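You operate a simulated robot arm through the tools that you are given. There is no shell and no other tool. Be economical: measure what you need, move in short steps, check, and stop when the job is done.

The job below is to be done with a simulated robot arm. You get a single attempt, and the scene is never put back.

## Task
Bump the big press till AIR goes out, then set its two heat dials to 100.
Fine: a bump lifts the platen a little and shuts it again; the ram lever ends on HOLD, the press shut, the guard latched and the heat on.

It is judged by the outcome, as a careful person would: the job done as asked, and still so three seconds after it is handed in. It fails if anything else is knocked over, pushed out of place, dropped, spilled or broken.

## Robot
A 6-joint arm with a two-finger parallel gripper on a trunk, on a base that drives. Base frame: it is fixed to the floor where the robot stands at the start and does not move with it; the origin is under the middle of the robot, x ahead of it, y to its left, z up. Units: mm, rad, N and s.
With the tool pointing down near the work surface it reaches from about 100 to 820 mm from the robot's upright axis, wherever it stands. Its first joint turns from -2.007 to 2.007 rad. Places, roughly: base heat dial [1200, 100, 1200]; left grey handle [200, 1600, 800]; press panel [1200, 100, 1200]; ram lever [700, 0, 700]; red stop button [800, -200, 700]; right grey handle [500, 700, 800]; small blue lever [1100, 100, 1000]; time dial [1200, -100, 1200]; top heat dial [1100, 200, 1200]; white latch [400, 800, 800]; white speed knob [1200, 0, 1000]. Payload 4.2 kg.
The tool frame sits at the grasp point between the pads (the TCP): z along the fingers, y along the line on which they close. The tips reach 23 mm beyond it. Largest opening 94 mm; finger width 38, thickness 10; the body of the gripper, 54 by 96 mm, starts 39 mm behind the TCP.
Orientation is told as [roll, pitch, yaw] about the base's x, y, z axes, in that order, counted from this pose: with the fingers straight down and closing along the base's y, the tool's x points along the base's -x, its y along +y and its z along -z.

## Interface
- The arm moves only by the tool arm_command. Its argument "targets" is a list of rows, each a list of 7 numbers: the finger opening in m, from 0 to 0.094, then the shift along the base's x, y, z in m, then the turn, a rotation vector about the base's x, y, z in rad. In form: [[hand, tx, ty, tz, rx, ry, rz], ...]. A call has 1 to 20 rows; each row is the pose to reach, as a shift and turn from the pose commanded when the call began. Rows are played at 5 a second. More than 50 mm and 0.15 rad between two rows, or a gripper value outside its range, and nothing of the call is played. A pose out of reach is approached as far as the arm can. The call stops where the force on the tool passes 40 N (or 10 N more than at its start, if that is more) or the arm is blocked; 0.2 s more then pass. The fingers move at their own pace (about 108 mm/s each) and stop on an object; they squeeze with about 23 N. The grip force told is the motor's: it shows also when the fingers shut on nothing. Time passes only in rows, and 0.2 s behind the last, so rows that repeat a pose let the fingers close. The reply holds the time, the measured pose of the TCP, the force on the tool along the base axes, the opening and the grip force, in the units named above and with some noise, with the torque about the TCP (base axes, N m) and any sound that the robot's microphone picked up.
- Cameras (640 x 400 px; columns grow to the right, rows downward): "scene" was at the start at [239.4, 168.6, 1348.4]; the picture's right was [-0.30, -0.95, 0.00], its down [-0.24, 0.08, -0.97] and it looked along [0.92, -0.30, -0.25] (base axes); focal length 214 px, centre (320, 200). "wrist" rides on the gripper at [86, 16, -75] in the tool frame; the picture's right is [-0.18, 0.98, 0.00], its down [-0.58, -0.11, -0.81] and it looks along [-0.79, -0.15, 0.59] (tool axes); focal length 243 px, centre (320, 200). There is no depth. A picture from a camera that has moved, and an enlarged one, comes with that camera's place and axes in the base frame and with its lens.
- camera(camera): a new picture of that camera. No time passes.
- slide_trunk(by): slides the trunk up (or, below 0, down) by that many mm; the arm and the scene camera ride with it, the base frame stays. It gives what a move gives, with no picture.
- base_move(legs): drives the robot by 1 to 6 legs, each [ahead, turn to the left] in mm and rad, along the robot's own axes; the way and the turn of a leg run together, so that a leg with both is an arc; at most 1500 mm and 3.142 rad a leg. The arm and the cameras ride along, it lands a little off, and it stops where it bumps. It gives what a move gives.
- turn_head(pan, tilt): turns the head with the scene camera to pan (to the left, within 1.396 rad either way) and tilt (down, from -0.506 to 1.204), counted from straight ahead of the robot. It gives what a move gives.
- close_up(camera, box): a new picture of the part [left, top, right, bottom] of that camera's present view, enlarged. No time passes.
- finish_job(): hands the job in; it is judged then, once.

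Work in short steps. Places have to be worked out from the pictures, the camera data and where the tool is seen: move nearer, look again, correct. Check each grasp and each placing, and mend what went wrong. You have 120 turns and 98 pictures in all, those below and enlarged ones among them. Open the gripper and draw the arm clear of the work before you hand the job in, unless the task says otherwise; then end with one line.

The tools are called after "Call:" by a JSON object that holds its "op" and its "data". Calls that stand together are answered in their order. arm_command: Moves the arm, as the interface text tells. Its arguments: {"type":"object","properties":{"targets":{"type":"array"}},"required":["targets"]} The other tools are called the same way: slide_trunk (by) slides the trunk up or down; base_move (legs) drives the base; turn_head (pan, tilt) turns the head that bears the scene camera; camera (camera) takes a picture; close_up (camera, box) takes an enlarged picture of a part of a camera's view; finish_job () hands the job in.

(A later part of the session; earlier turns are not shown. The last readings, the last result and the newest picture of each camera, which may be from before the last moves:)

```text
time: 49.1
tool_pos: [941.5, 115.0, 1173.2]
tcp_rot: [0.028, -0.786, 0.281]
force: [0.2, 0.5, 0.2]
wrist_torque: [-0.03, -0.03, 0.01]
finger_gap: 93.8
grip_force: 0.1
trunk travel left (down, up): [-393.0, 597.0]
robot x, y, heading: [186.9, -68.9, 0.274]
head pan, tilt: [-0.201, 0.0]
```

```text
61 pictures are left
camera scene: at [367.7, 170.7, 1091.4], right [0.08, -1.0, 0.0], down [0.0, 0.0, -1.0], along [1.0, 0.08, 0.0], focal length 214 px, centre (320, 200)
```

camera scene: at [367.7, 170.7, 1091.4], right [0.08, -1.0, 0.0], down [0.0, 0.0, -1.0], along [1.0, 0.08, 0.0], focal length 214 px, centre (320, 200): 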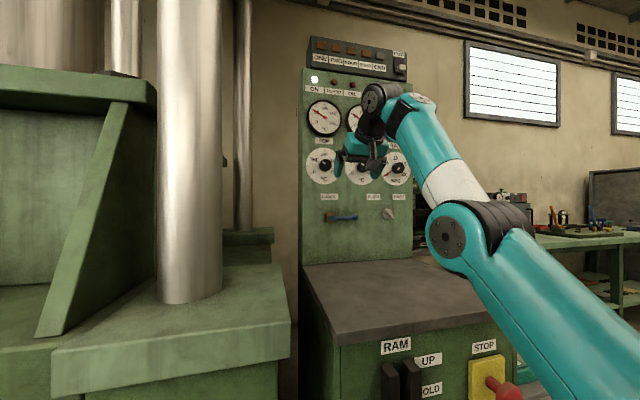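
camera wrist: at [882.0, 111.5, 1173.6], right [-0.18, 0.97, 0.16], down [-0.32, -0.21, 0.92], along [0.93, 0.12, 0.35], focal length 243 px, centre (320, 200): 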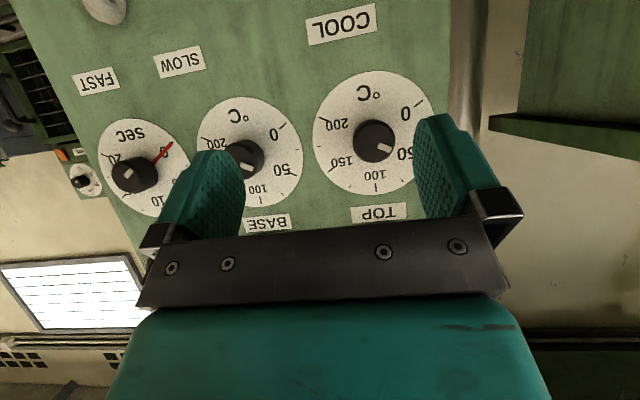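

The arm is really stretched straight here; the bend in the picture is just perspective. The hand pitch is what forces that. I'll go back toward a steeper hand (pitch about -0.4) and draw in so the elbow bends again.

Call:
{"op": "arm_command", "data": {"targets": [[0.094, -0.02, -0.006, -0.03, -0.0345, 0.12, 0], [0.094, -0.04, -0.012, -0.06, -0.069, 0.24, 0], [0.094, -0.06, -0.018, -0.09, -0.1066, 0.371, 0], [0.094, -0.08, -0.022, -0.12, -0.1066, 0.371, 0]]}}

Call:
{"op": "camera", "data": {"camera": "scene"}}

```text
time: 50.1
tool_pos: [863.5, 91.9, 1060.6]
tcp_rot: [0.027, -0.396, 0.28]
force: [-0.5, -1.3, -0.2]
wrist_torque: [0.02, 0.0, -0.03]
finger_gap: 94.0
grip_force: 0.0
out of reach, approached as far as the arm can: row 4
trunk travel left (down, up): [-393.0, 597.0]
robot x, y, heading: [186.7, -64.4, 0.273]
head pan, tilt: [-0.201, 0.0]
```

```text
60 pictures are left
camera scene: at [367.7, 170.8, 1091.4], right [0.08, -1.0, 0.0], down [0.0, 0.0, -1.0], along [1.0, 0.08, 0.0], focal length 214 px, centre (320, 200)
```

scene: 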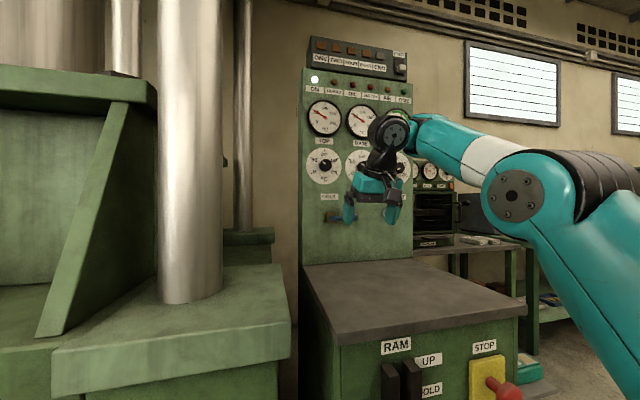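

The elbow is bent up again, pitch is -0.4, and the reach is well behaved. I'll raise the trunk 90, then drive forward so TOP comes into comfortable reach.

Call:
{"op": "slide_trunk", "data": {"by": 90}}

Call:
{"op": "base_move", "data": {"legs": [[160, 0]]}}

Call:
{"op": "arm_command", "data": {"targets": [[0.094, -0.01, 0.025, 0.025, 0, 0, 0], [0.094, -0.02, 0.045, 0.05, 0, 0, 0]]}}

Call:
{"op": "camera", "data": {"camera": "scene"}}

Call:
{"op": "camera", "data": {"camera": "wrist"}}

```text
time: 51.3
tool_pos: [864.5, 92.2, 1150.2]
tcp_rot: [0.029, -0.397, 0.282]
force: [0.0, 0.3, -0.1]
wrist_torque: [-0.05, -0.02, 0.01]
finger_gap: 94.0
grip_force: 0.0
trunk travel left (down, up): [-483.0, 507.0]
robot x, y, heading: [184.9, -68.7, 0.277]
head pan, tilt: [-0.201, 0.0]
```

```text
time: 52.8
tool_pos: [1019.2, 138.8, 1150.4]
tcp_rot: [0.028, -0.396, 0.283]
force: [0.2, 0.0, 0.8]
wrist_torque: [-0.01, 0.01, -0.04]
finger_gap: 93.8
grip_force: 0.0
trunk travel left (down, up): [-483.0, 507.0]
robot x, y, heading: [341.0, -24.7, 0.279]
head pan, tilt: [-0.201, 0.0]
```

```text
time: 53.4
tool_pos: [999.7, 182.1, 1200.4]
tcp_rot: [0.027, -0.399, 0.284]
force: [-0.5, -0.4, 0.1]
wrist_torque: [0.06, 0.03, 0.01]
finger_gap: 94.1
grip_force: 0.1
trunk travel left (down, up): [-483.0, 507.0]
robot x, y, heading: [338.5, -25.3, 0.279]
head pan, tilt: [-0.201, 0.0]
```

```text
59 pictures are left
camera scene: at [522.3, 214.9, 1181.4], right [0.08, -1.0, 0.0], down [0.0, 0.0, -1.0], along [1.0, 0.08, 0.0], focal length 214 px, centre (320, 200)
```

scene: 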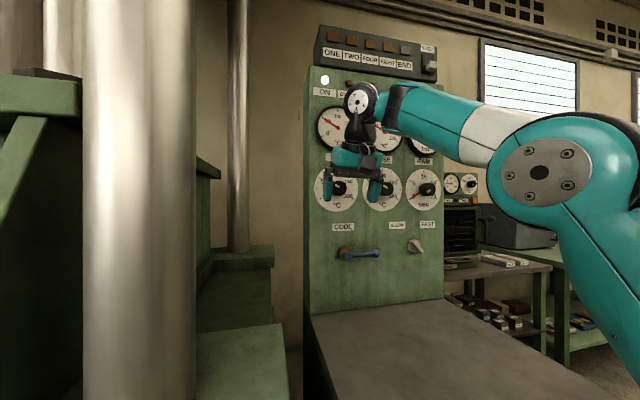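

```text
58 pictures are left
camera wrist: at [892.2, 164.7, 1235.6], right [-0.12, 0.99, 0.1], down [0.25, -0.06, 0.96], along [0.96, 0.14, -0.24], focal length 243 px, centre (320, 200)
```

wrist: 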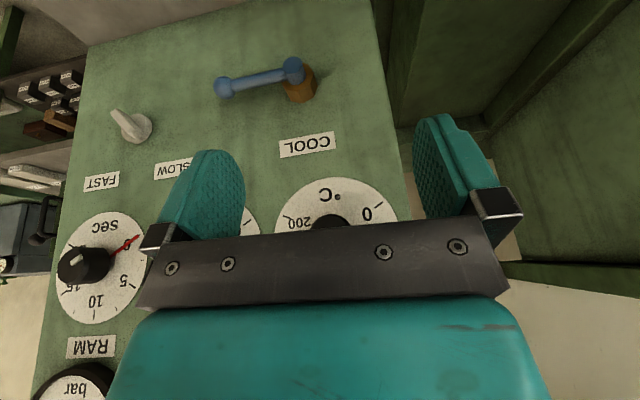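

Reach is comfortable now, with the TCP at (1000, 182, 1200). I'll enlarge the dial area to judge the knob's size and how far it sticks out.

Call:
{"op": "close_up", "data": {"camera": "scene", "box": [310, 150, 450, 240]}}

```text
4.44 times, centred on (380, 195) of scene
camera zoom: at [522.3, 214.9, 1181.4], right [0.08, -1.0, 0.0], down [0.0, 0.0, -1.0], along [1.0, 0.08, 0.0], focal length 953 px, centre (53, 222)
```

zoom: 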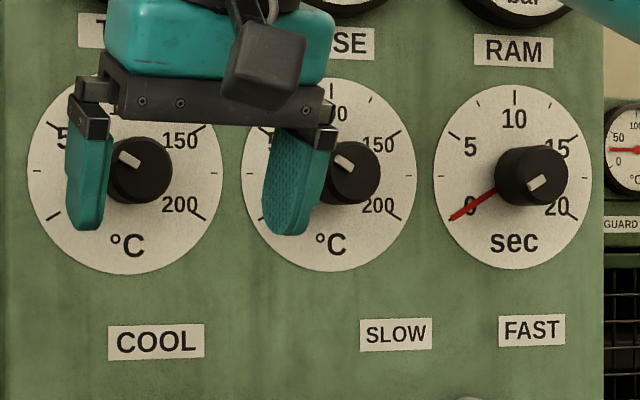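

The knobs are about 43 mm across and stick out about 28 mm, with the pointer near 50 and 60° from 100. I'll move to just in front of TOP, pre-rotated 0.5 rad counterclockwise about the dial axis.

Call:
{"op": "arm_command", "data": {"targets": [[0.094, 0.015, 0.003, 0.004, -0.12, -0.0345, 0], [0.094, 0.03, 0.006, 0.008, -0.24, -0.069, 0], [0.094, 0.045, 0.009, 0.012, -0.36, -0.1035, 0], [0.094, 0.06, 0.01, 0.015, -0.48, -0.138, 0]]}}

Call:
{"op": "camera", "data": {"camera": "scene"}}

Call:
{"op": "camera", "data": {"camera": "wrist"}}

```text
time: 54.4
tool_pos: [1063.1, 149.8, 1166.6]
tcp_rot: [-0.422, -0.392, 0.483]
force: [-2.9, 0.9, 3.1]
wrist_torque: [0.04, -0.08, 0.05]
finger_gap: 94.0
grip_force: 0.0
out of reach, approached as far as the arm can: row 2, 3, 4
trunk travel left (down, up): [-483.0, 507.0]
robot x, y, heading: [341.1, -20.8, 0.275]
head pan, tilt: [-0.201, 0.0]
```

```text
56 pictures are left
camera scene: at [520.8, 215.3, 1181.4], right [0.08, -1.0, 0.0], down [0.0, 0.0, -1.0], along [1.0, 0.08, 0.0], focal length 214 px, centre (320, 200)
```

scene: 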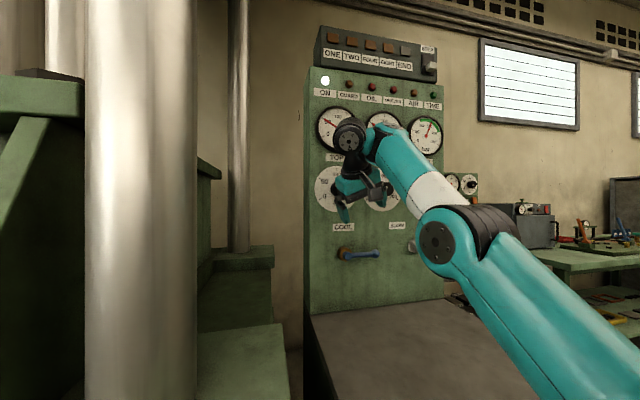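

```text
55 pictures are left
camera wrist: at [952.6, 141.3, 1190.3], right [-0.13, 0.94, -0.3], down [0.1, 0.32, 0.94], along [0.99, 0.09, -0.14], focal length 243 px, centre (320, 200)
```

wrist: 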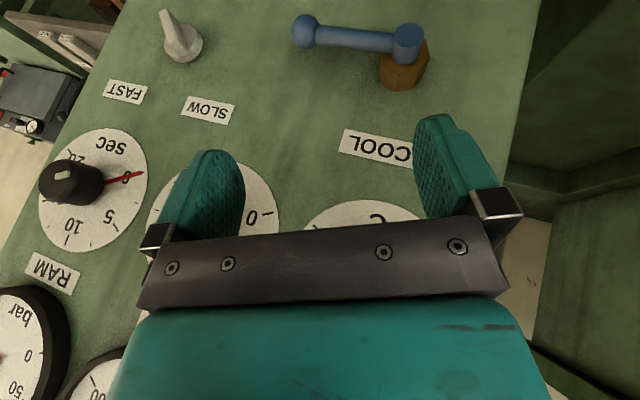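

I overshot the arm's reach while moving out: the shoulder is now slightly too low for this distance. I'll raise the trunk 84 mm and retarget the point in front of TOP.

Call:
{"op": "slide_trunk", "data": {"by": 84}}

Call:
{"op": "arm_command", "data": {"targets": [[0.094, 0.0, 0.014, -0.012, 0, 0, 0], [0.094, 0.003, 0.03, -0.024, 0, 0, 0], [0.094, 0.01, 0.043, -0.037, 0, 0, 0]]}}

Call:
{"op": "camera", "data": {"camera": "scene"}}

```text
time: 55.6
tool_pos: [1066.8, 149.4, 1249.9]
tcp_rot: [-0.422, -0.387, 0.483]
force: [0.6, 0.7, -0.3]
wrist_torque: [0.0, -0.02, 0.02]
finger_gap: 94.1
grip_force: 0.1
trunk travel left (down, up): [-567.0, 423.0]
robot x, y, heading: [339.7, -24.0, 0.278]
head pan, tilt: [-0.201, 0.0]
```

```text
time: 56.4
tool_pos: [1072.2, 188.8, 1209.2]
tcp_rot: [-0.414, -0.393, 0.483]
force: [-0.8, 0.0, 0.3]
wrist_torque: [0.04, -0.01, 0.03]
finger_gap: 94.1
grip_force: 0.2
out of reach, approached as far as the arm can: row 3
trunk travel left (down, up): [-567.0, 423.0]
robot x, y, heading: [344.2, -25.4, 0.28]
head pan, tilt: [-0.201, 0.0]
```

```text
54 pictures are left
camera scene: at [522.0, 215.0, 1265.5], right [0.08, -1.0, 0.0], down [0.0, 0.0, -1.0], along [1.0, 0.08, 0.0], focal length 214 px, centre (320, 200)
```

scene: 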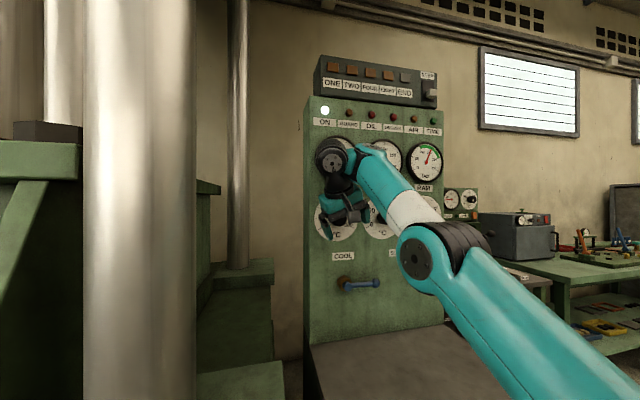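

I'm within 5 mm of target but at the edge of reach. I'll raise the trunk another 60 and come back down, to see whether that gives margin.

Call:
{"op": "slide_trunk", "data": {"by": 60}}

Call:
{"op": "arm_command", "data": {"targets": [[0.094, 0.0, 0.001, -0.03, 0, 0, 0], [0.094, 0.0, 0.003, -0.056, 0, 0, 0], [0.094, 0.005, 0.006, -0.056, 0, 0, 0], [0.094, 0.015, 0.009, -0.056, 0, 0, 0]]}}

```text
time: 57.4
tool_pos: [1072.9, 189.4, 1268.9]
tcp_rot: [-0.416, -0.389, 0.483]
force: [-0.5, -0.2, 0.7]
wrist_torque: [0.0, 0.01, 0.01]
finger_gap: 94.1
grip_force: 0.1
trunk travel left (down, up): [-627.0, 363.0]
robot x, y, heading: [344.5, -24.1, 0.279]
head pan, tilt: [-0.201, 0.0]
```

```text
time: 58.4
tool_pos: [1088.4, 200.1, 1212.8]
tcp_rot: [-0.414, -0.39, 0.483]
force: [-0.7, -1.2, 0.8]
wrist_torque: [-0.02, 0.0, -0.02]
finger_gap: 94.1
grip_force: 0.0
out of reach, approached as far as the arm can: row 2, 3
trunk travel left (down, up): [-627.0, 363.0]
robot x, y, heading: [341.9, -22.3, 0.28]
head pan, tilt: [-0.201, 0.0]
```

Now it reaches: the TCP is at (1088, 200, 1213), about 15 mm in front of the knob face. I'll check alignment before moving in.

Call:
{"op": "close_up", "data": {"camera": "scene", "box": [290, 140, 430, 270]}}

Call:
{"op": "camera", "data": {"camera": "wrist"}}

```text
3.08 times, centred on (360, 205) of scene
camera zoom: at [522.0, 215.1, 1325.4], right [0.08, -1.0, 0.0], down [0.0, 0.0, -1.0], along [1.0, 0.08, 0.0], focal length 660 px, centre (197, 185)
```

zoom: 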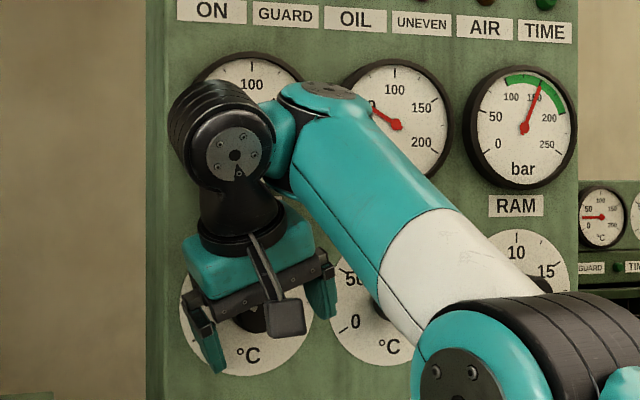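

```text
52 pictures are left
camera wrist: at [976.7, 190.0, 1236.1], right [-0.13, 0.95, -0.3], down [0.11, 0.31, 0.94], along [0.98, 0.09, -0.14], focal length 243 px, centre (320, 200)
```

wrist: 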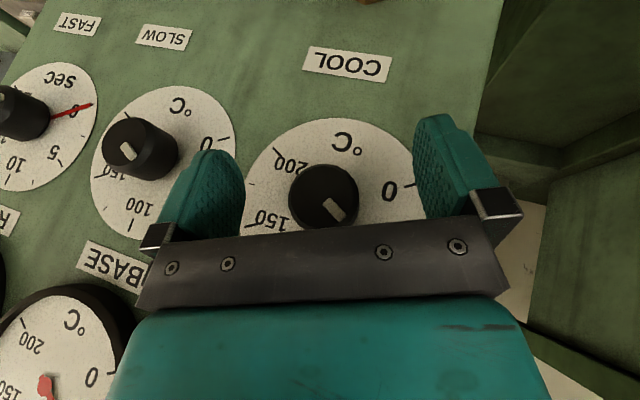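

The knob is centred between the pads. I'll go in 16 mm along the dial axis, watching the force.

Call:
{"op": "arm_command", "data": {"targets": [[0.094, 0.008, 0.001, 0.002, 0, 0, 0], [0.094, 0.016, 0.003, 0.003, 0, 0, 0]]}}

Call:
{"op": "camera", "data": {"camera": "wrist"}}

```text
time: 59.0
tool_pos: [1102.9, 199.3, 1215.7]
tcp_rot: [-0.414, -0.389, 0.484]
force: [0.2, -0.3, -0.3]
wrist_torque: [-0.02, 0.04, 0.0]
finger_gap: 93.8
grip_force: 0.1
trunk travel left (down, up): [-627.0, 363.0]
robot x, y, heading: [344.1, -21.2, 0.281]
head pan, tilt: [-0.201, 0.0]
```

```text
51 pictures are left
camera wrist: at [990.6, 191.7, 1238.2], right [-0.13, 0.95, -0.3], down [0.11, 0.31, 0.94], along [0.99, 0.09, -0.14], focal length 243 px, centre (320, 200)
```

wrist: 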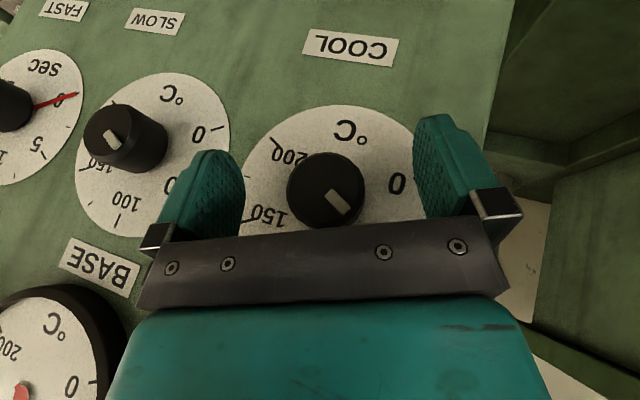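

From the change in apparent size, the knob face is at n ≈ 1132 and the TCP at 1115. I'll go in 14 mm more so the pads overlap the knob.

Call:
{"op": "arm_command", "data": {"targets": [[0.094, 0.007, 0.002, 0, 0, 0, 0], [0.094, 0.0135, 0.0039, 0, 0, 0, 0]]}}

Call:
{"op": "camera", "data": {"camera": "wrist"}}

```text
time: 59.6
tool_pos: [1106.7, 200.2, 1210.1]
tcp_rot: [-0.416, -0.389, 0.482]
force: [0.3, 0.0, -0.1]
wrist_torque: [0.01, -0.02, 0.0]
finger_gap: 94.1
grip_force: 0.0
out of reach, approached as far as the arm can: row 1, 2
trunk travel left (down, up): [-627.0, 363.0]
robot x, y, heading: [343.6, -20.3, 0.277]
head pan, tilt: [-0.201, 0.0]
```

```text
50 pictures are left
camera wrist: at [994.2, 191.5, 1234.3], right [-0.13, 0.95, -0.3], down [0.11, 0.31, 0.94], along [0.99, 0.09, -0.14], focal length 243 px, centre (320, 200)
```

wrist: 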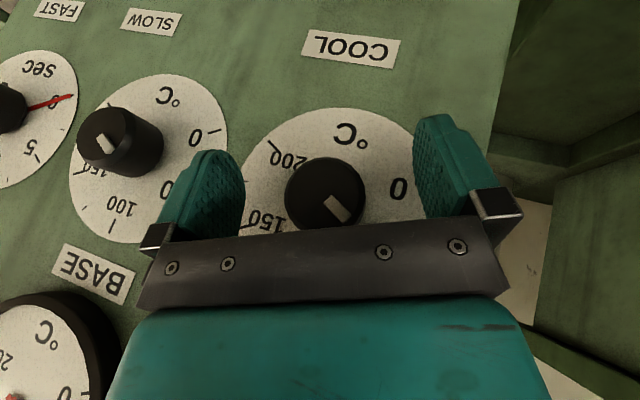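

That's the end of the reach again. The base has to come about 40 mm closer, so I'll first check the clearance to the ram lever below.

Call:
{"op": "turn_head", "data": {"pan": -0.6, "tilt": 1.2}}

Call:
{"op": "camera", "data": {"camera": "scene"}}

```text
time: 61.0
tool_pos: [1107.3, 199.4, 1211.0]
tcp_rot: [-0.416, -0.388, 0.483]
force: [0.7, 0.4, -0.7]
wrist_torque: [-0.02, 0.02, 0.0]
finger_gap: 94.0
grip_force: 0.1
trunk travel left (down, up): [-627.0, 363.0]
robot x, y, heading: [337.9, -23.7, 0.276]
head pan, tilt: [-0.6, 1.201]
```

```text
49 pictures are left
camera scene: at [485.5, 190.4, 1225.6], right [-0.32, -0.95, 0.0], down [-0.88, 0.29, -0.36], along [0.34, -0.11, -0.93], focal length 214 px, centre (320, 200)
```

scene: 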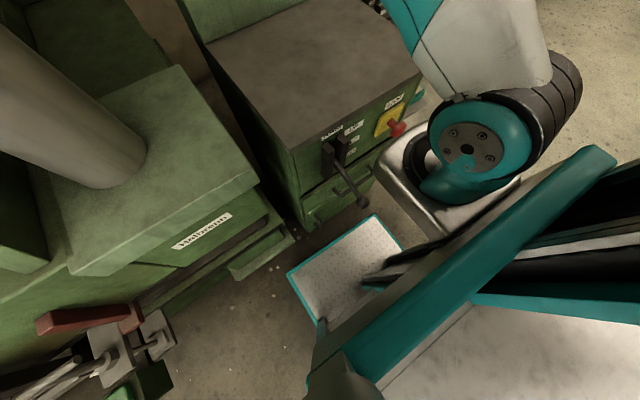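

There's ample room: the column front is only about 90 mm ahead of my axis and the ball is at 285. I'll withdraw the hand along its own axis, then drive 60 mm closer.

Call:
{"op": "arm_command", "data": {"targets": [[0.094, -0.015, 0.009, 0.025, 0, 0, 0], [0.094, -0.0297, 0.0185, 0.049, 0, 0, 0], [0.094, -0.049, 0.013, 0.055, 0, 0, 0], [0.094, -0.068, 0.0075, 0.06, 0, 0, 0]]}}

Call:
{"op": "base_move", "data": {"legs": [[60, 0]]}}

Call:
{"op": "turn_head", "data": {"pan": -0.3, "tilt": 0.2}}

Call:
{"op": "camera", "data": {"camera": "scene"}}

```text
time: 62.0
tool_pos: [1038.4, 207.2, 1270.6]
tcp_rot: [-0.41, -0.391, 0.485]
force: [-0.1, -0.8, -0.2]
wrist_torque: [0.01, 0.01, 0.01]
finger_gap: 94.0
grip_force: 0.0
out of reach, approached as far as the arm can: row 1, 2, 3
trunk travel left (down, up): [-627.0, 363.0]
robot x, y, heading: [340.6, -23.1, 0.277]
head pan, tilt: [-0.6, 1.201]
```

```text
time: 62.9
tool_pos: [1097.0, 224.8, 1269.8]
tcp_rot: [-0.409, -0.39, 0.484]
force: [0.9, 0.1, -0.4]
wrist_torque: [0.01, 0.02, 0.02]
finger_gap: 93.8
grip_force: 0.0
trunk travel left (down, up): [-627.0, 363.0]
robot x, y, heading: [399.0, -8.2, 0.281]
head pan, tilt: [-0.6, 1.201]
```

```text
time: 64.2
tool_pos: [1097.8, 224.1, 1270.9]
tcp_rot: [-0.41, -0.392, 0.484]
force: [0.5, -0.5, -0.1]
wrist_torque: [-0.04, -0.03, 0.04]
finger_gap: 94.2
grip_force: 0.2
trunk travel left (down, up): [-627.0, 363.0]
robot x, y, heading: [400.7, -5.8, 0.28]
head pan, tilt: [-0.3, 0.201]
```

```text
48 pictures are left
camera scene: at [584.0, 222.7, 1306.9], right [-0.02, -1.0, 0.0], down [-0.2, 0.0, -0.98], along [0.98, -0.02, -0.2], focal length 214 px, centre (320, 200)
```

scene: 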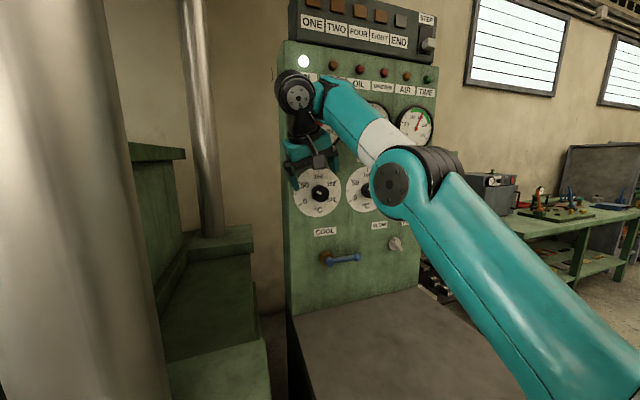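

I'm closer now, so the trunk can come back down to balance the reach. I'll draw back 25 mm and align sideways with TOP, then lower 65.

Call:
{"op": "arm_command", "data": {"targets": [[0.094, -0.024, -0.007, 0, 0, 0, 0], [0.094, -0.017, -0.031, 0, 0, 0, 0]]}}

Call:
{"op": "slide_trunk", "data": {"by": -65}}

Call:
{"op": "camera", "data": {"camera": "wrist"}}

```text
time: 64.8
tool_pos: [1085.3, 199.0, 1280.7]
tcp_rot: [-0.41, -0.388, 0.485]
force: [-0.6, -0.4, -0.3]
wrist_torque: [0.01, -0.04, -0.01]
finger_gap: 94.2
grip_force: 0.1
out of reach, approached as far as the arm can: row 1, 2
trunk travel left (down, up): [-627.0, 363.0]
robot x, y, heading: [402.2, -6.8, 0.28]
head pan, tilt: [-0.3, 0.201]
```

```text
time: 65.8
tool_pos: [1084.9, 199.6, 1216.2]
tcp_rot: [-0.41, -0.388, 0.482]
force: [-0.5, 0.8, -0.2]
wrist_torque: [0.0, -0.02, -0.01]
finger_gap: 94.0
grip_force: 0.1
trunk travel left (down, up): [-562.0, 428.0]
robot x, y, heading: [400.7, -7.5, 0.279]
head pan, tilt: [-0.3, 0.201]
```

```text
47 pictures are left
camera wrist: at [973.6, 190.5, 1239.2], right [-0.14, 0.95, -0.29], down [0.11, 0.31, 0.94], along [0.98, 0.1, -0.15], focal length 243 px, centre (320, 200)
```

wrist: 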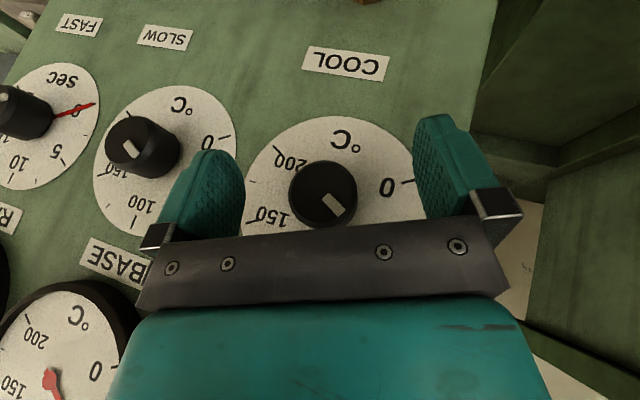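

The position is good: TCP at n = 1098, with TOP centred. I'll go in 31 mm.

Call:
{"op": "arm_command", "data": {"targets": [[0.094, 0.011, 0.002, 0, 0, 0, 0], [0.094, 0.022, 0.003, -0.001, 0, 0, 0], [0.094, 0.031, 0.0047, -0.002, 0, 0, 0]]}}

Call:
{"op": "camera", "data": {"camera": "wrist"}}

```text
time: 66.6
tool_pos: [1114.8, 204.0, 1214.6]
tcp_rot: [-0.411, -0.386, 0.479]
force: [-16.4, -6.7, -7.5]
wrist_torque: [0.44, 0.25, -0.88]
finger_gap: 93.3
grip_force: 0.0
trunk travel left (down, up): [-562.0, 428.0]
robot x, y, heading: [401.8, -5.4, 0.277]
head pan, tilt: [-0.3, 0.201]
```

```text
46 pictures are left
camera wrist: at [1003.3, 195.2, 1237.9], right [-0.13, 0.95, -0.29], down [0.11, 0.31, 0.94], along [0.98, 0.09, -0.15], focal length 243 px, centre (320, 200)
```

wrist: 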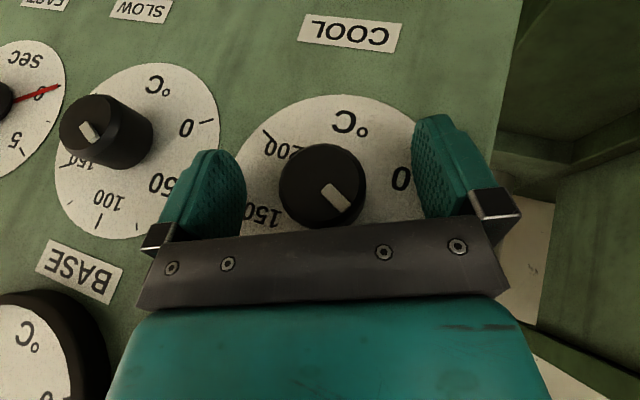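

I've touched the dial plate with about 17 N. I'll back off 3 mm and close on the knob.

Call:
{"op": "arm_command", "data": {"targets": [[0.094, -0.003, -0.001, 0, 0, 0, 0], [0.03, -0.003, -0.001, 0, 0, 0, 0], [0.03, -0.003, -0.001, 0, 0, 0, 0], [0.03, -0.003, -0.001, 0, 0, 0, 0]]}}

Call:
{"op": "camera", "data": {"camera": "wrist"}}

```text
time: 67.6
tool_pos: [1113.5, 202.8, 1214.0]
tcp_rot: [-0.41, -0.387, 0.484]
force: [-0.6, 2.9, -3.1]
wrist_torque: [0.03, -0.07, 0.12]
finger_gap: 41.4
grip_force: 44.7
trunk travel left (down, up): [-562.0, 428.0]
robot x, y, heading: [399.7, -4.7, 0.275]
head pan, tilt: [-0.3, 0.201]
```

```text
45 pictures are left
camera wrist: at [1001.4, 194.4, 1236.9], right [-0.14, 0.95, -0.29], down [0.11, 0.31, 0.94], along [0.98, 0.1, -0.15], focal length 243 px, centre (320, 200)
```

wrist: 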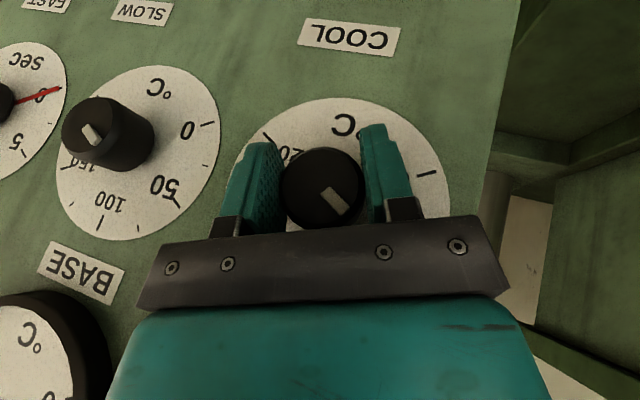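

Gripped at 41 mm. I'll turn clockwise about the dial axis 0.48 rad first and check.

Call:
{"op": "arm_command", "data": {"targets": [[0.03, 0, 0, 0, 0.115, 0.033, 0], [0.03, 0, 0, 0, 0.23, 0.066, 0], [0.03, 0, 0, 0, 0.346, 0.0994, 0], [0.03, 0, 0, 0, 0.461, 0.1325, 0]]}}

Call:
{"op": "camera", "data": {"camera": "wrist"}}

```text
time: 68.6
tool_pos: [1112.2, 204.6, 1212.8]
tcp_rot: [0.114, -0.435, 0.268]
force: [-2.6, 9.6, -2.0]
wrist_torque: [-0.44, 1.31, -0.4]
finger_gap: 41.4
grip_force: 45.1
trunk travel left (down, up): [-562.0, 428.0]
robot x, y, heading: [397.3, -6.3, 0.283]
head pan, tilt: [-0.3, 0.201]
```

```text
44 pictures are left
camera wrist: at [1004.9, 181.9, 1244.3], right [-0.14, 0.97, 0.18], down [0.24, -0.14, 0.96], along [0.96, 0.18, -0.21], focal length 243 px, centre (320, 200)
```

wrist: 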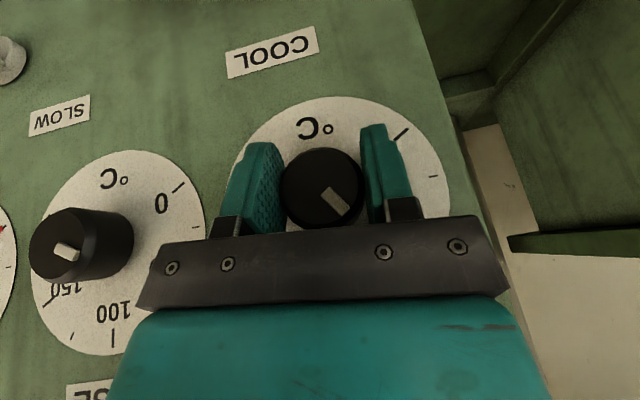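

The pointer turned with the hand and there's no slip. I'll turn the remaining 0.567 rad.

Call:
{"op": "arm_command", "data": {"targets": [[0.03, 0, 0, 0, 0.136, 0.039, 0], [0.03, 0, 0, 0, 0.272, 0.078, 0], [0.03, 0, 0, 0, 0.408, 0.117, 0], [0.03, 0, 0, 0, 0.545, 0.1565, 0], [0.03, 0, 0, 0, 0.545, 0.1565, 0]]}}

Call:
{"op": "camera", "data": {"camera": "wrist"}}

Call:
{"op": "camera", "data": {"camera": "scene"}}

```text
time: 69.4
tool_pos: [1114.2, 204.8, 1216.0]
tcp_rot: [0.519, -0.39, 0.107]
force: [-10.6, 1.0, -7.2]
wrist_torque: [0.12, -0.4, -1.4]
finger_gap: 41.5
grip_force: 44.7
out of reach, approached as far as the arm can: row 3
trunk travel left (down, up): [-562.0, 428.0]
robot x, y, heading: [402.3, -4.5, 0.281]
head pan, tilt: [-0.3, 0.201]
stopped in row 3: the force on the tool passed its limit at 60 N (the readings are from after the stop); the commanded pose is now the measured one
```

```text
43 pictures are left
camera wrist: at [1010.7, 169.3, 1249.3], right [-0.11, 0.85, 0.52], down [0.35, -0.46, 0.82], along [0.93, 0.27, -0.24], focal length 243 px, centre (320, 200)
```

wrist: 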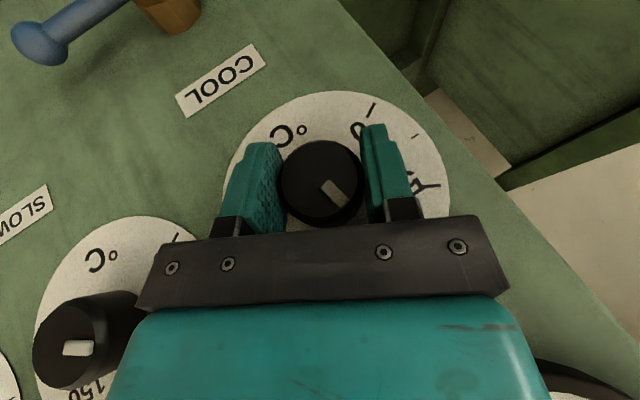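

```text
42 pictures are left
camera scene: at [583.1, 223.0, 1242.1], right [-0.02, -1.0, 0.0], down [-0.2, 0.0, -0.98], along [0.98, -0.02, -0.2], focal length 214 px, centre (320, 200)
```

scene: 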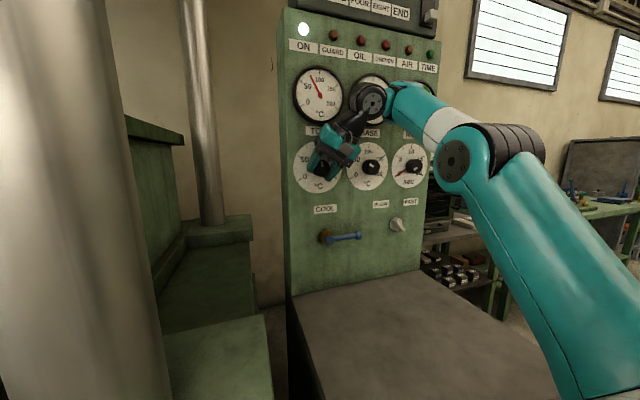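

The reach ran out near the end of the turn and TOP's gauge now shows about 85–90. I'll open, swing the hand back counterclockwise around the knob, then read the pointer.

Call:
{"op": "arm_command", "data": {"targets": [[0.094, 0, 0, 0, 0, 0, 0], [0.094, 0, 0, 0, 0, 0, 0], [0.094, -0.003, -0.001, 0, -0.115, -0.033, 0], [0.094, -0.003, -0.001, 0, -0.23, -0.066, 0], [0.094, -0.003, -0.001, 0, -0.346, -0.0994, 0], [0.094, -0.003, -0.001, 0, -0.461, -0.1325, 0]]}}

Call:
{"op": "camera", "data": {"camera": "wrist"}}

Call:
{"op": "close_up", "data": {"camera": "scene", "box": [270, 60, 430, 210]}}

```text
time: 70.8
tool_pos: [1111.4, 202.7, 1215.4]
tcp_rot: [0.0, -0.421, 0.318]
force: [0.4, -0.6, 0.5]
wrist_torque: [0.02, 0.0, 0.02]
finger_gap: 93.8
grip_force: 0.0
trunk travel left (down, up): [-562.0, 428.0]
robot x, y, heading: [398.2, -7.1, 0.278]
head pan, tilt: [-0.3, 0.201]
```

```text
41 pictures are left
camera wrist: at [1003.3, 183.5, 1247.6], right [-0.15, 0.99, 0.07], down [0.22, -0.04, 0.97], along [0.96, 0.16, -0.22], focal length 243 px, centre (320, 200)
```

wrist: 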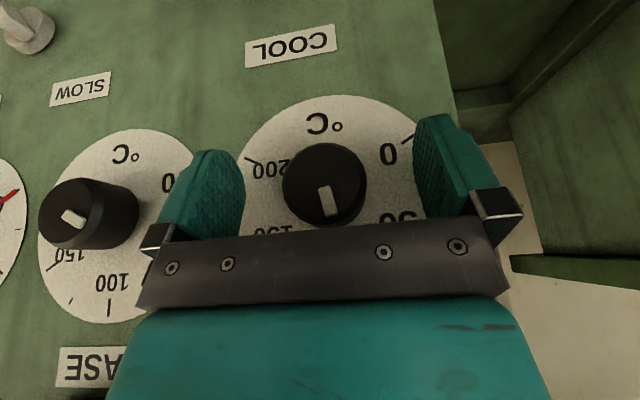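

```text
2.67 times, centred on (350, 135) of scene
camera zoom: at [583.7, 222.7, 1242.0], right [-0.02, -1.0, 0.0], down [-0.2, 0.0, -0.98], along [0.98, -0.02, -0.2], focal length 572 px, centre (240, 373)
```

zoom: 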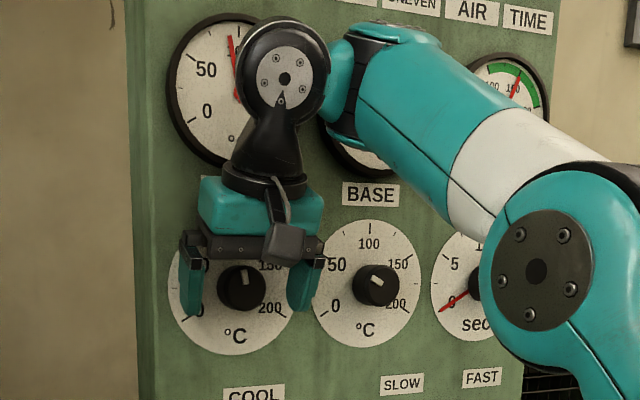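

TOP's pointer is still about 12° short of vertical. I'll regrip here and turn 0.2 rad more.

Call:
{"op": "arm_command", "data": {"targets": [[0.03, 0, 0, 0, 0, 0, 0], [0.03, 0, 0, 0, 0, 0, 0], [0.03, 0, 0, 0, 0, 0, 0], [0.03, 0, 0, 0, 0.064, 0.0184, 0], [0.03, 0, 0, 0, 0.128, 0.0368, 0], [0.03, 0, 0, 0, 0.192, 0.0552, 0], [0.03, 0, 0, 0, 0.192, 0.0552, 0]]}}

Call:
{"op": "arm_command", "data": {"targets": [[0.094, 0, 0, 0, 0, 0, 0], [0.094, 0, 0, 0, 0, 0, 0], [0.094, -0.024, -0.007, 0.005, 0, 0, 0], [0.094, -0.053, -0.016, 0.01, 0, 0, 0], [0.094, -0.043, -0.051, 0.015, 0, 0, 0], [0.094, -0.033, -0.086, 0.02, 0, 0, 0]]}}

Call:
{"op": "camera", "data": {"camera": "scene"}}

Call:
{"op": "close_up", "data": {"camera": "scene", "box": [280, 60, 360, 210]}}

```text
time: 72.4
tool_pos: [1112.0, 203.1, 1215.9]
tcp_rot: [0.219, -0.42, 0.231]
force: [-15.4, 3.5, -7.7]
wrist_torque: [-0.23, 0.66, 0.12]
finger_gap: 41.7
grip_force: 44.7
trunk travel left (down, up): [-562.0, 428.0]
robot x, y, heading: [398.8, -5.5, 0.278]
head pan, tilt: [-0.3, 0.201]
```

```text
time: 73.8
tool_pos: [1079.4, 118.0, 1237.9]
tcp_rot: [0.218, -0.417, 0.231]
force: [-0.3, 0.5, -0.1]
wrist_torque: [-0.05, -0.01, -0.06]
finger_gap: 94.0
grip_force: 0.1
out of reach, approached as far as the arm can: row 4, 5
trunk travel left (down, up): [-562.0, 428.0]
robot x, y, heading: [401.3, -7.2, 0.278]
head pan, tilt: [-0.3, 0.201]
```

```text
39 pictures are left
camera scene: at [583.5, 223.2, 1241.9], right [-0.02, -1.0, 0.0], down [-0.2, 0.0, -0.98], along [0.98, -0.02, -0.2], focal length 214 px, centre (320, 200)
```

scene: 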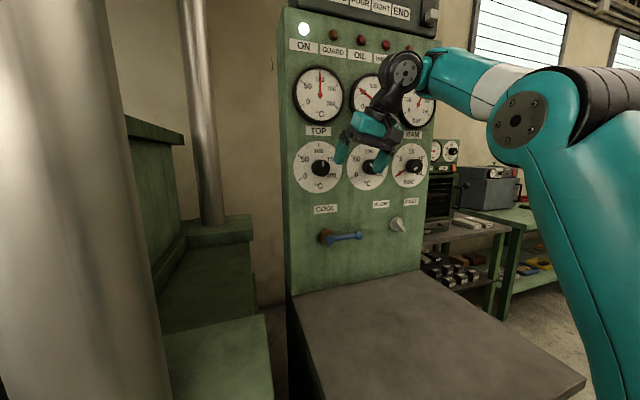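

```text
2.67 times, centred on (320, 135) of scene
camera zoom: at [583.5, 223.2, 1241.9], right [-0.02, -1.0, 0.0], down [-0.2, 0.0, -0.98], along [0.98, -0.02, -0.2], focal length 572 px, centre (320, 373)
```

zoom: 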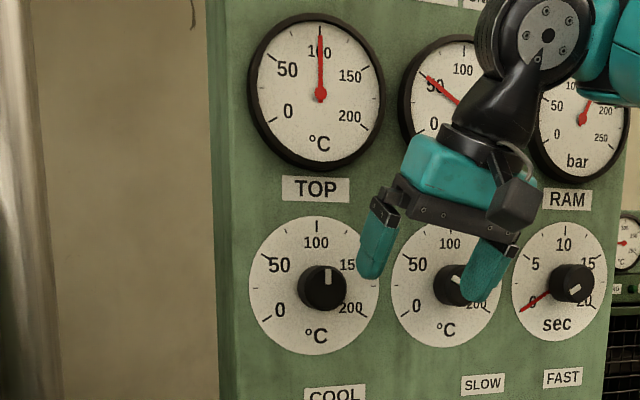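

TOP's gauge now reads close to 100. I'll enlarge it for precision.

Call:
{"op": "close_up", "data": {"camera": "scene", "box": [290, 135, 350, 195]}}

Call:
{"op": "close_up", "data": {"camera": "scene", "box": [290, 60, 350, 120]}}

```text
6.67 times, centred on (320, 165) of scene
camera zoom: at [583.5, 223.2, 1241.9], right [-0.02, -1.0, 0.0], down [-0.2, 0.0, -0.98], along [0.98, -0.02, -0.2], focal length 1430 px, centre (320, 433)
```

zoom: 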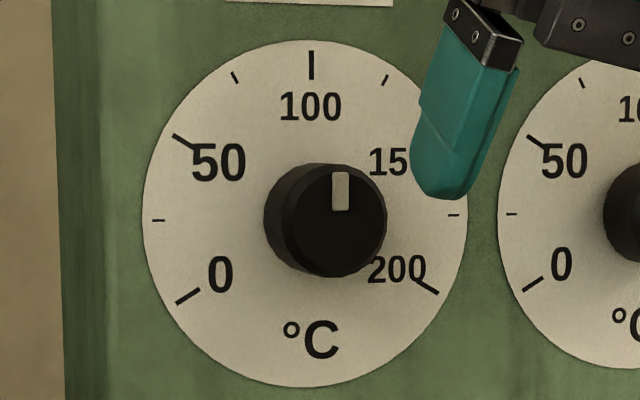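

```text
6.67 times, centred on (320, 90) of scene
camera zoom: at [583.5, 223.2, 1241.9], right [-0.02, -1.0, 0.0], down [-0.2, 0.0, -0.98], along [0.98, -0.02, -0.2], focal length 1430 px, centre (320, 933)
```

zoom: 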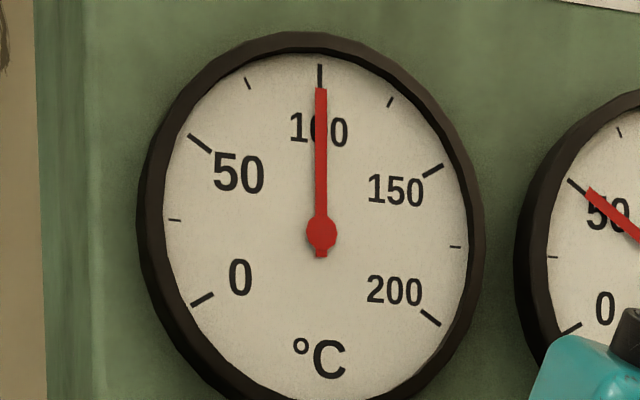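

TOP is exactly on 100. Next is BASE at left ≈ -250, the same depth. I'll move in front of it while rotating the hand 0.5 rad counterclockwise.

Call:
{"op": "arm_command", "data": {"targets": [[0.094, 0.008, -0.018, 0.0, -0.12, -0.0345, 0], [0.094, 0.016, -0.036, 0.0, -0.24, -0.069, 0], [0.094, 0.025, -0.054, -0.005, -0.36, -0.1035, 0], [0.094, 0.033, -0.058, -0.012, -0.48, -0.138, 0], [0.094, 0.042, -0.056, -0.02, -0.48, -0.138, 0]]}}

Call:
{"op": "camera", "data": {"camera": "wrist"}}

```text
time: 75.0
tool_pos: [1135.2, 64.1, 1232.0]
tcp_rot: [-0.326, -0.391, 0.449]
force: [-0.5, -0.8, 0.9]
wrist_torque: [0.0, -0.02, 0.01]
finger_gap: 93.8
grip_force: 0.0
out of reach, approached as far as the arm can: row 2, 3, 4, 5
trunk travel left (down, up): [-562.0, 428.0]
robot x, y, heading: [396.5, -7.1, 0.28]
head pan, tilt: [-0.3, 0.201]
```

```text
35 pictures are left
camera wrist: at [1023.0, 55.0, 1259.2], right [-0.14, 0.96, -0.22], down [0.14, 0.24, 0.96], along [0.98, 0.1, -0.17], focal length 243 px, centre (320, 200)
```

wrist: 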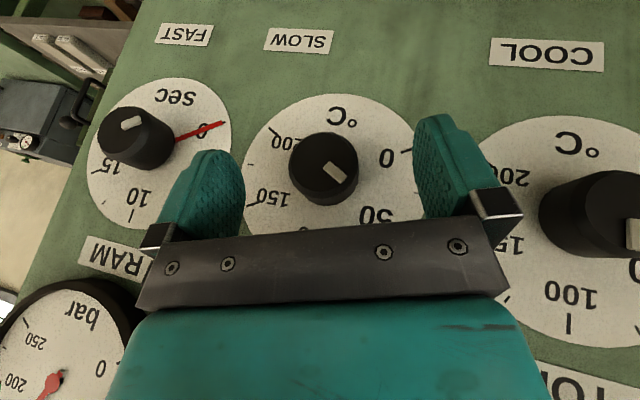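

The arm sits slightly high, up against the wrist-bend limit. I'll lower the trunk 20, then go in 15 mm.

Call:
{"op": "slide_trunk", "data": {"by": -20}}

Call:
{"op": "arm_command", "data": {"targets": [[0.094, 0.008, 0.0005, 0.002, 0, 0, 0], [0.094, 0.016, 0.0015, 0.003, 0, 0, 0]]}}

Call:
{"op": "camera", "data": {"camera": "wrist"}}

```text
time: 75.7
tool_pos: [1134.6, 66.0, 1211.4]
tcp_rot: [-0.326, -0.391, 0.448]
force: [0.7, -0.9, -0.7]
wrist_torque: [0.0, -0.01, -0.02]
finger_gap: 93.9
grip_force: 0.0
trunk travel left (down, up): [-542.0, 448.0]
robot x, y, heading: [401.5, -5.2, 0.279]
head pan, tilt: [-0.3, 0.201]
```

```text
time: 76.3
tool_pos: [1151.0, 66.9, 1213.8]
tcp_rot: [-0.323, -0.391, 0.447]
force: [-0.8, -0.8, 0.3]
wrist_torque: [0.0, 0.0, -0.01]
finger_gap: 93.9
grip_force: 0.1
trunk travel left (down, up): [-542.0, 448.0]
robot x, y, heading: [396.9, -4.7, 0.281]
head pan, tilt: [-0.3, 0.201]
```

```text
34 pictures are left
camera wrist: at [1039.0, 56.9, 1242.0], right [-0.14, 0.97, -0.22], down [0.14, 0.24, 0.96], along [0.98, 0.1, -0.17], focal length 243 px, centre (320, 200)
```

wrist: 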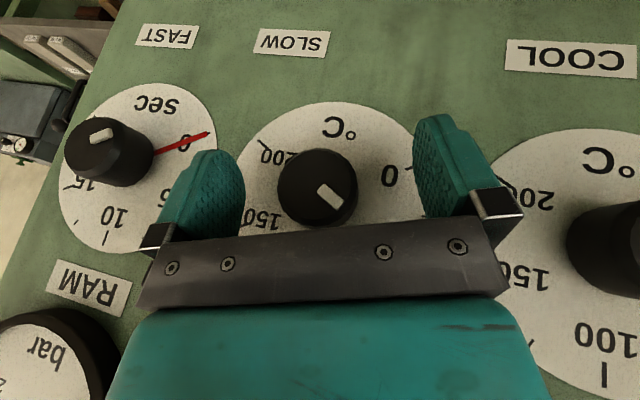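

It's nearly centred. I'll make a small correction and close on BASE.

Call:
{"op": "arm_command", "data": {"targets": [[0.094, 0.0037, -0.0021, 0, 0, 0, 0], [0.03, 0.0037, -0.0021, 0, 0, 0, 0], [0.03, 0.0037, -0.0021, 0, 0, 0, 0], [0.03, 0.0037, -0.0021, 0, 0, 0, 0]]}}

```text
time: 77.3
tool_pos: [1154.9, 65.1, 1215.0]
tcp_rot: [-0.325, -0.389, 0.447]
force: [3.5, -1.4, 2.6]
wrist_torque: [-0.03, 0.11, 0.0]
finger_gap: 41.6
grip_force: 44.7
trunk travel left (down, up): [-542.0, 448.0]
robot x, y, heading: [396.3, -9.3, 0.284]
head pan, tilt: [-0.3, 0.201]
```

Gripped at 41.6 mm. I'll turn 0.62 rad clockwise.

Call:
{"op": "arm_command", "data": {"targets": [[0.03, 0, 0, 0, 0.119, 0.0342, 0], [0.03, 0, 0, 0, 0.238, 0.0684, 0], [0.03, 0, 0, 0, 0.357, 0.1027, 0], [0.03, 0, 0, 0, 0.477, 0.137, 0], [0.03, 0, 0, 0, 0.596, 0.171, 0]]}}

Call:
{"op": "camera", "data": {"camera": "wrist"}}

```text
time: 78.1
tool_pos: [1136.9, 57.4, 1207.5]
tcp_rot: [0.037, -0.431, 0.329]
force: [-21.7, 11.9, -6.8]
wrist_torque: [-0.17, 0.0, 0.69]
finger_gap: 37.6
grip_force: 8.8
out of reach, approached as far as the arm can: row 3
trunk travel left (down, up): [-542.0, 448.0]
robot x, y, heading: [404.2, -9.5, 0.288]
head pan, tilt: [-0.3, 0.201]
stopped in row 3: the force on the tool passed its limit at 73 N (the readings are from after the stop); the commanded pose is now the measured one
```

```text
33 pictures are left
camera wrist: at [1029.8, 34.6, 1239.0], right [-0.17, 0.98, 0.11], down [0.23, -0.07, 0.97], along [0.96, 0.19, -0.21], focal length 243 px, centre (320, 200)
```

wrist: 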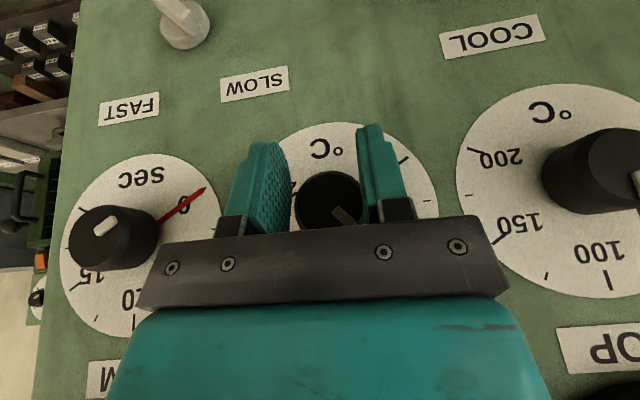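

The arm hit its stretch limit mid-turn and the grip slid forward off the knob. I'll open, back off slightly and see how far BASE has moved.

Call:
{"op": "arm_command", "data": {"targets": [[0.094, 0, 0, 0, 0, 0, 0], [0.094, 0, 0, 0, 0, 0, 0], [0.094, -0.0077, -0.0022, 0, 0, 0, 0]]}}

Call:
{"op": "slide_trunk", "data": {"by": 22}}

Call:
{"op": "camera", "data": {"camera": "wrist"}}

Call:
{"op": "close_up", "data": {"camera": "scene", "box": [290, 50, 440, 200]}}

```text
time: 78.9
tool_pos: [1131.7, 51.6, 1207.7]
tcp_rot: [0.043, -0.43, 0.318]
force: [-0.5, -0.5, 0.8]
wrist_torque: [0.02, -0.03, 0.0]
finger_gap: 94.0
grip_force: 0.1
trunk travel left (down, up): [-542.0, 448.0]
robot x, y, heading: [401.8, -1.9, 0.28]
head pan, tilt: [-0.3, 0.201]
```

```text
time: 79.6
tool_pos: [1132.7, 51.7, 1229.6]
tcp_rot: [0.042, -0.428, 0.317]
force: [0.7, 0.1, -0.1]
wrist_torque: [0.02, 0.0, -0.04]
finger_gap: 93.8
grip_force: 0.0
trunk travel left (down, up): [-564.0, 426.0]
robot x, y, heading: [401.6, -5.9, 0.276]
head pan, tilt: [-0.3, 0.201]
```

```text
32 pictures are left
camera wrist: at [1023.6, 29.8, 1260.9], right [-0.16, 0.98, 0.11], down [0.23, -0.07, 0.97], along [0.96, 0.19, -0.21], focal length 243 px, centre (320, 200)
```

wrist: 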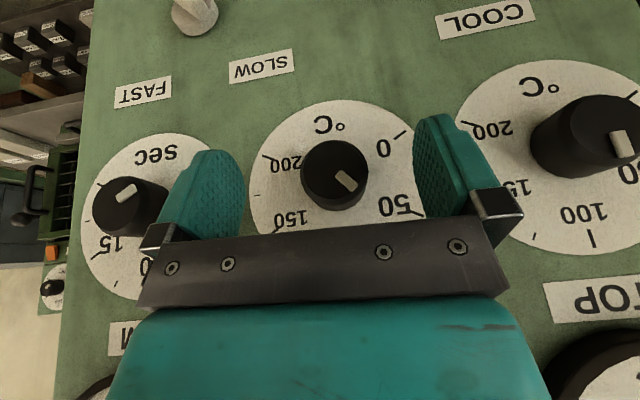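

```text
2.67 times, centred on (365, 125) of scene
camera zoom: at [583.1, 223.4, 1244.0], right [-0.02, -1.0, 0.0], down [-0.2, 0.0, -0.98], along [0.98, -0.02, -0.2], focal length 572 px, centre (200, 400)
```

zoom: 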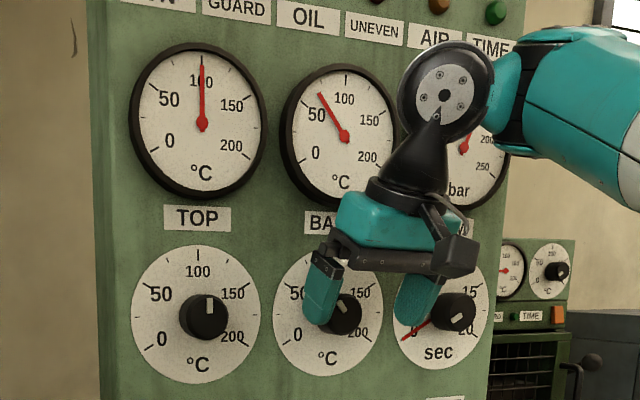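

BASE reads about 70, so it needs roughly 0.6 rad more. I'll recentre on the knob from this hand angle.

Call:
{"op": "arm_command", "data": {"targets": [[0.094, -0.002, 0.007, -0.007, 0, 0, 0], [0.094, 0.006, 0.01, -0.0155, 0, 0, 0], [0.094, 0.018, 0.0133, -0.0155, 0, 0, 0]]}}

Call:
{"op": "camera", "data": {"camera": "wrist"}}

```text
time: 80.4
tool_pos: [1150.0, 65.2, 1214.1]
tcp_rot: [0.04, -0.431, 0.319]
force: [-0.2, -0.5, 0.6]
wrist_torque: [0.01, -0.02, -0.01]
finger_gap: 94.3
grip_force: 0.1
trunk travel left (down, up): [-564.0, 426.0]
robot x, y, heading: [399.0, -6.9, 0.28]
head pan, tilt: [-0.3, 0.201]
```

```text
30 pictures are left
camera wrist: at [1042.1, 42.5, 1245.6], right [-0.16, 0.98, 0.11], down [0.23, -0.07, 0.97], along [0.96, 0.19, -0.21], focal length 243 px, centre (320, 200)
```

wrist: 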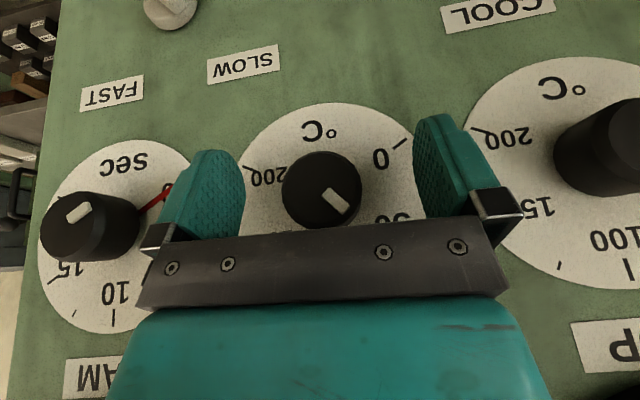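

Centred. I'll grip and turn 0.3 rad.

Call:
{"op": "arm_command", "data": {"targets": [[0.03, 0.002, 0.0006, 0, 0, 0, 0], [0.03, 0.002, 0.0006, 0, 0, 0, 0], [0.03, 0.002, 0.0006, 0, 0, 0, 0], [0.03, 0.002, 0.0006, 0, 0.096, 0.0276, 0], [0.03, 0.002, 0.0006, 0, 0.192, 0.0552, 0], [0.03, 0.002, 0.0006, 0, 0.288, 0.0828, 0]]}}

Call:
{"op": "close_up", "data": {"camera": "scene", "box": [290, 50, 440, 200]}}

```text
time: 81.7
tool_pos: [1136.4, 54.5, 1198.8]
tcp_rot: [0.308, -0.424, 0.224]
force: [-20.5, 1.9, -4.5]
wrist_torque: [-0.15, 0.02, 0.44]
finger_gap: 33.4
grip_force: 3.9
out of reach, approached as far as the arm can: row 4, 5, 6
trunk travel left (down, up): [-564.0, 426.0]
robot x, y, heading: [398.1, -9.1, 0.287]
head pan, tilt: [-0.3, 0.201]
stopped in row 6: the force on the tool passed its limit at 47 N (the readings are from after the stop); the commanded pose is now the measured one
```

```text
2.67 times, centred on (365, 125) of scene
camera zoom: at [581.3, 223.9, 1243.9], right [-0.02, -1.0, 0.0], down [-0.2, 0.0, -0.98], along [0.98, -0.02, -0.2], focal length 572 px, centre (200, 400)
```

zoom: 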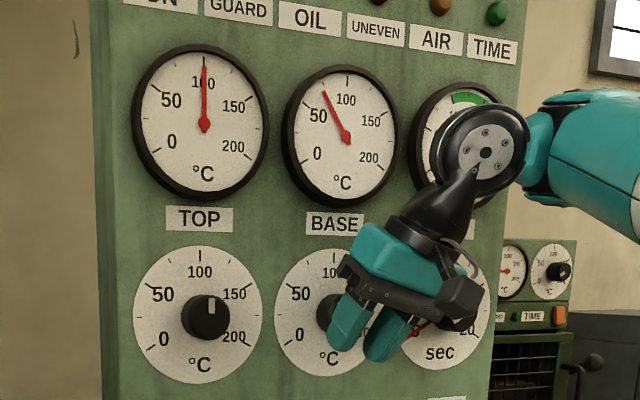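

The grip slipped off again at the reach limit. I'll open, withdraw, and bring the base 40 mm closer for real margin.

Call:
{"op": "arm_command", "data": {"targets": [[0.094, 0, 0, 0, 0, 0, 0], [0.094, -0.004, -0.001, 0, 0, 0, 0], [0.094, -0.02, -0.006, 0.01, -0.096, -0.0276, 0], [0.094, -0.04, -0.012, 0.025, -0.192, -0.0552, 0], [0.094, -0.06, -0.017, 0.04, -0.288, -0.0828, 0]]}}

Call:
{"op": "turn_head", "data": {"pan": -0.3, "tilt": 1.2}}

Call:
{"op": "camera", "data": {"camera": "scene"}}

```text
time: 82.9
tool_pos: [1078.3, 38.1, 1236.9]
tcp_rot: [-0.019, -0.421, 0.355]
force: [1.4, -0.4, 0.1]
wrist_torque: [0.01, 0.05, 0.04]
finger_gap: 93.9
grip_force: 0.0
trunk travel left (down, up): [-564.0, 426.0]
robot x, y, heading: [400.2, -7.3, 0.281]
head pan, tilt: [-0.3, 0.201]
```

```text
time: 84.2
tool_pos: [1078.3, 37.6, 1237.3]
tcp_rot: [-0.019, -0.425, 0.353]
force: [0.2, 0.5, -0.2]
wrist_torque: [0.0, 0.01, -0.06]
finger_gap: 94.2
grip_force: 0.0
trunk travel left (down, up): [-564.0, 426.0]
robot x, y, heading: [403.5, -5.8, 0.282]
head pan, tilt: [-0.3, 1.201]
```

```text
28 pictures are left
camera scene: at [545.3, 224.4, 1162.6], right [-0.02, -1.0, 0.0], down [-0.93, 0.02, -0.36], along [0.36, -0.01, -0.93], focal length 214 px, centre (320, 200)
```

scene: 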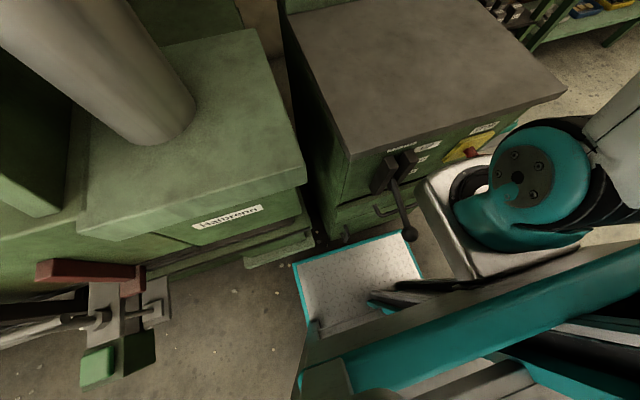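

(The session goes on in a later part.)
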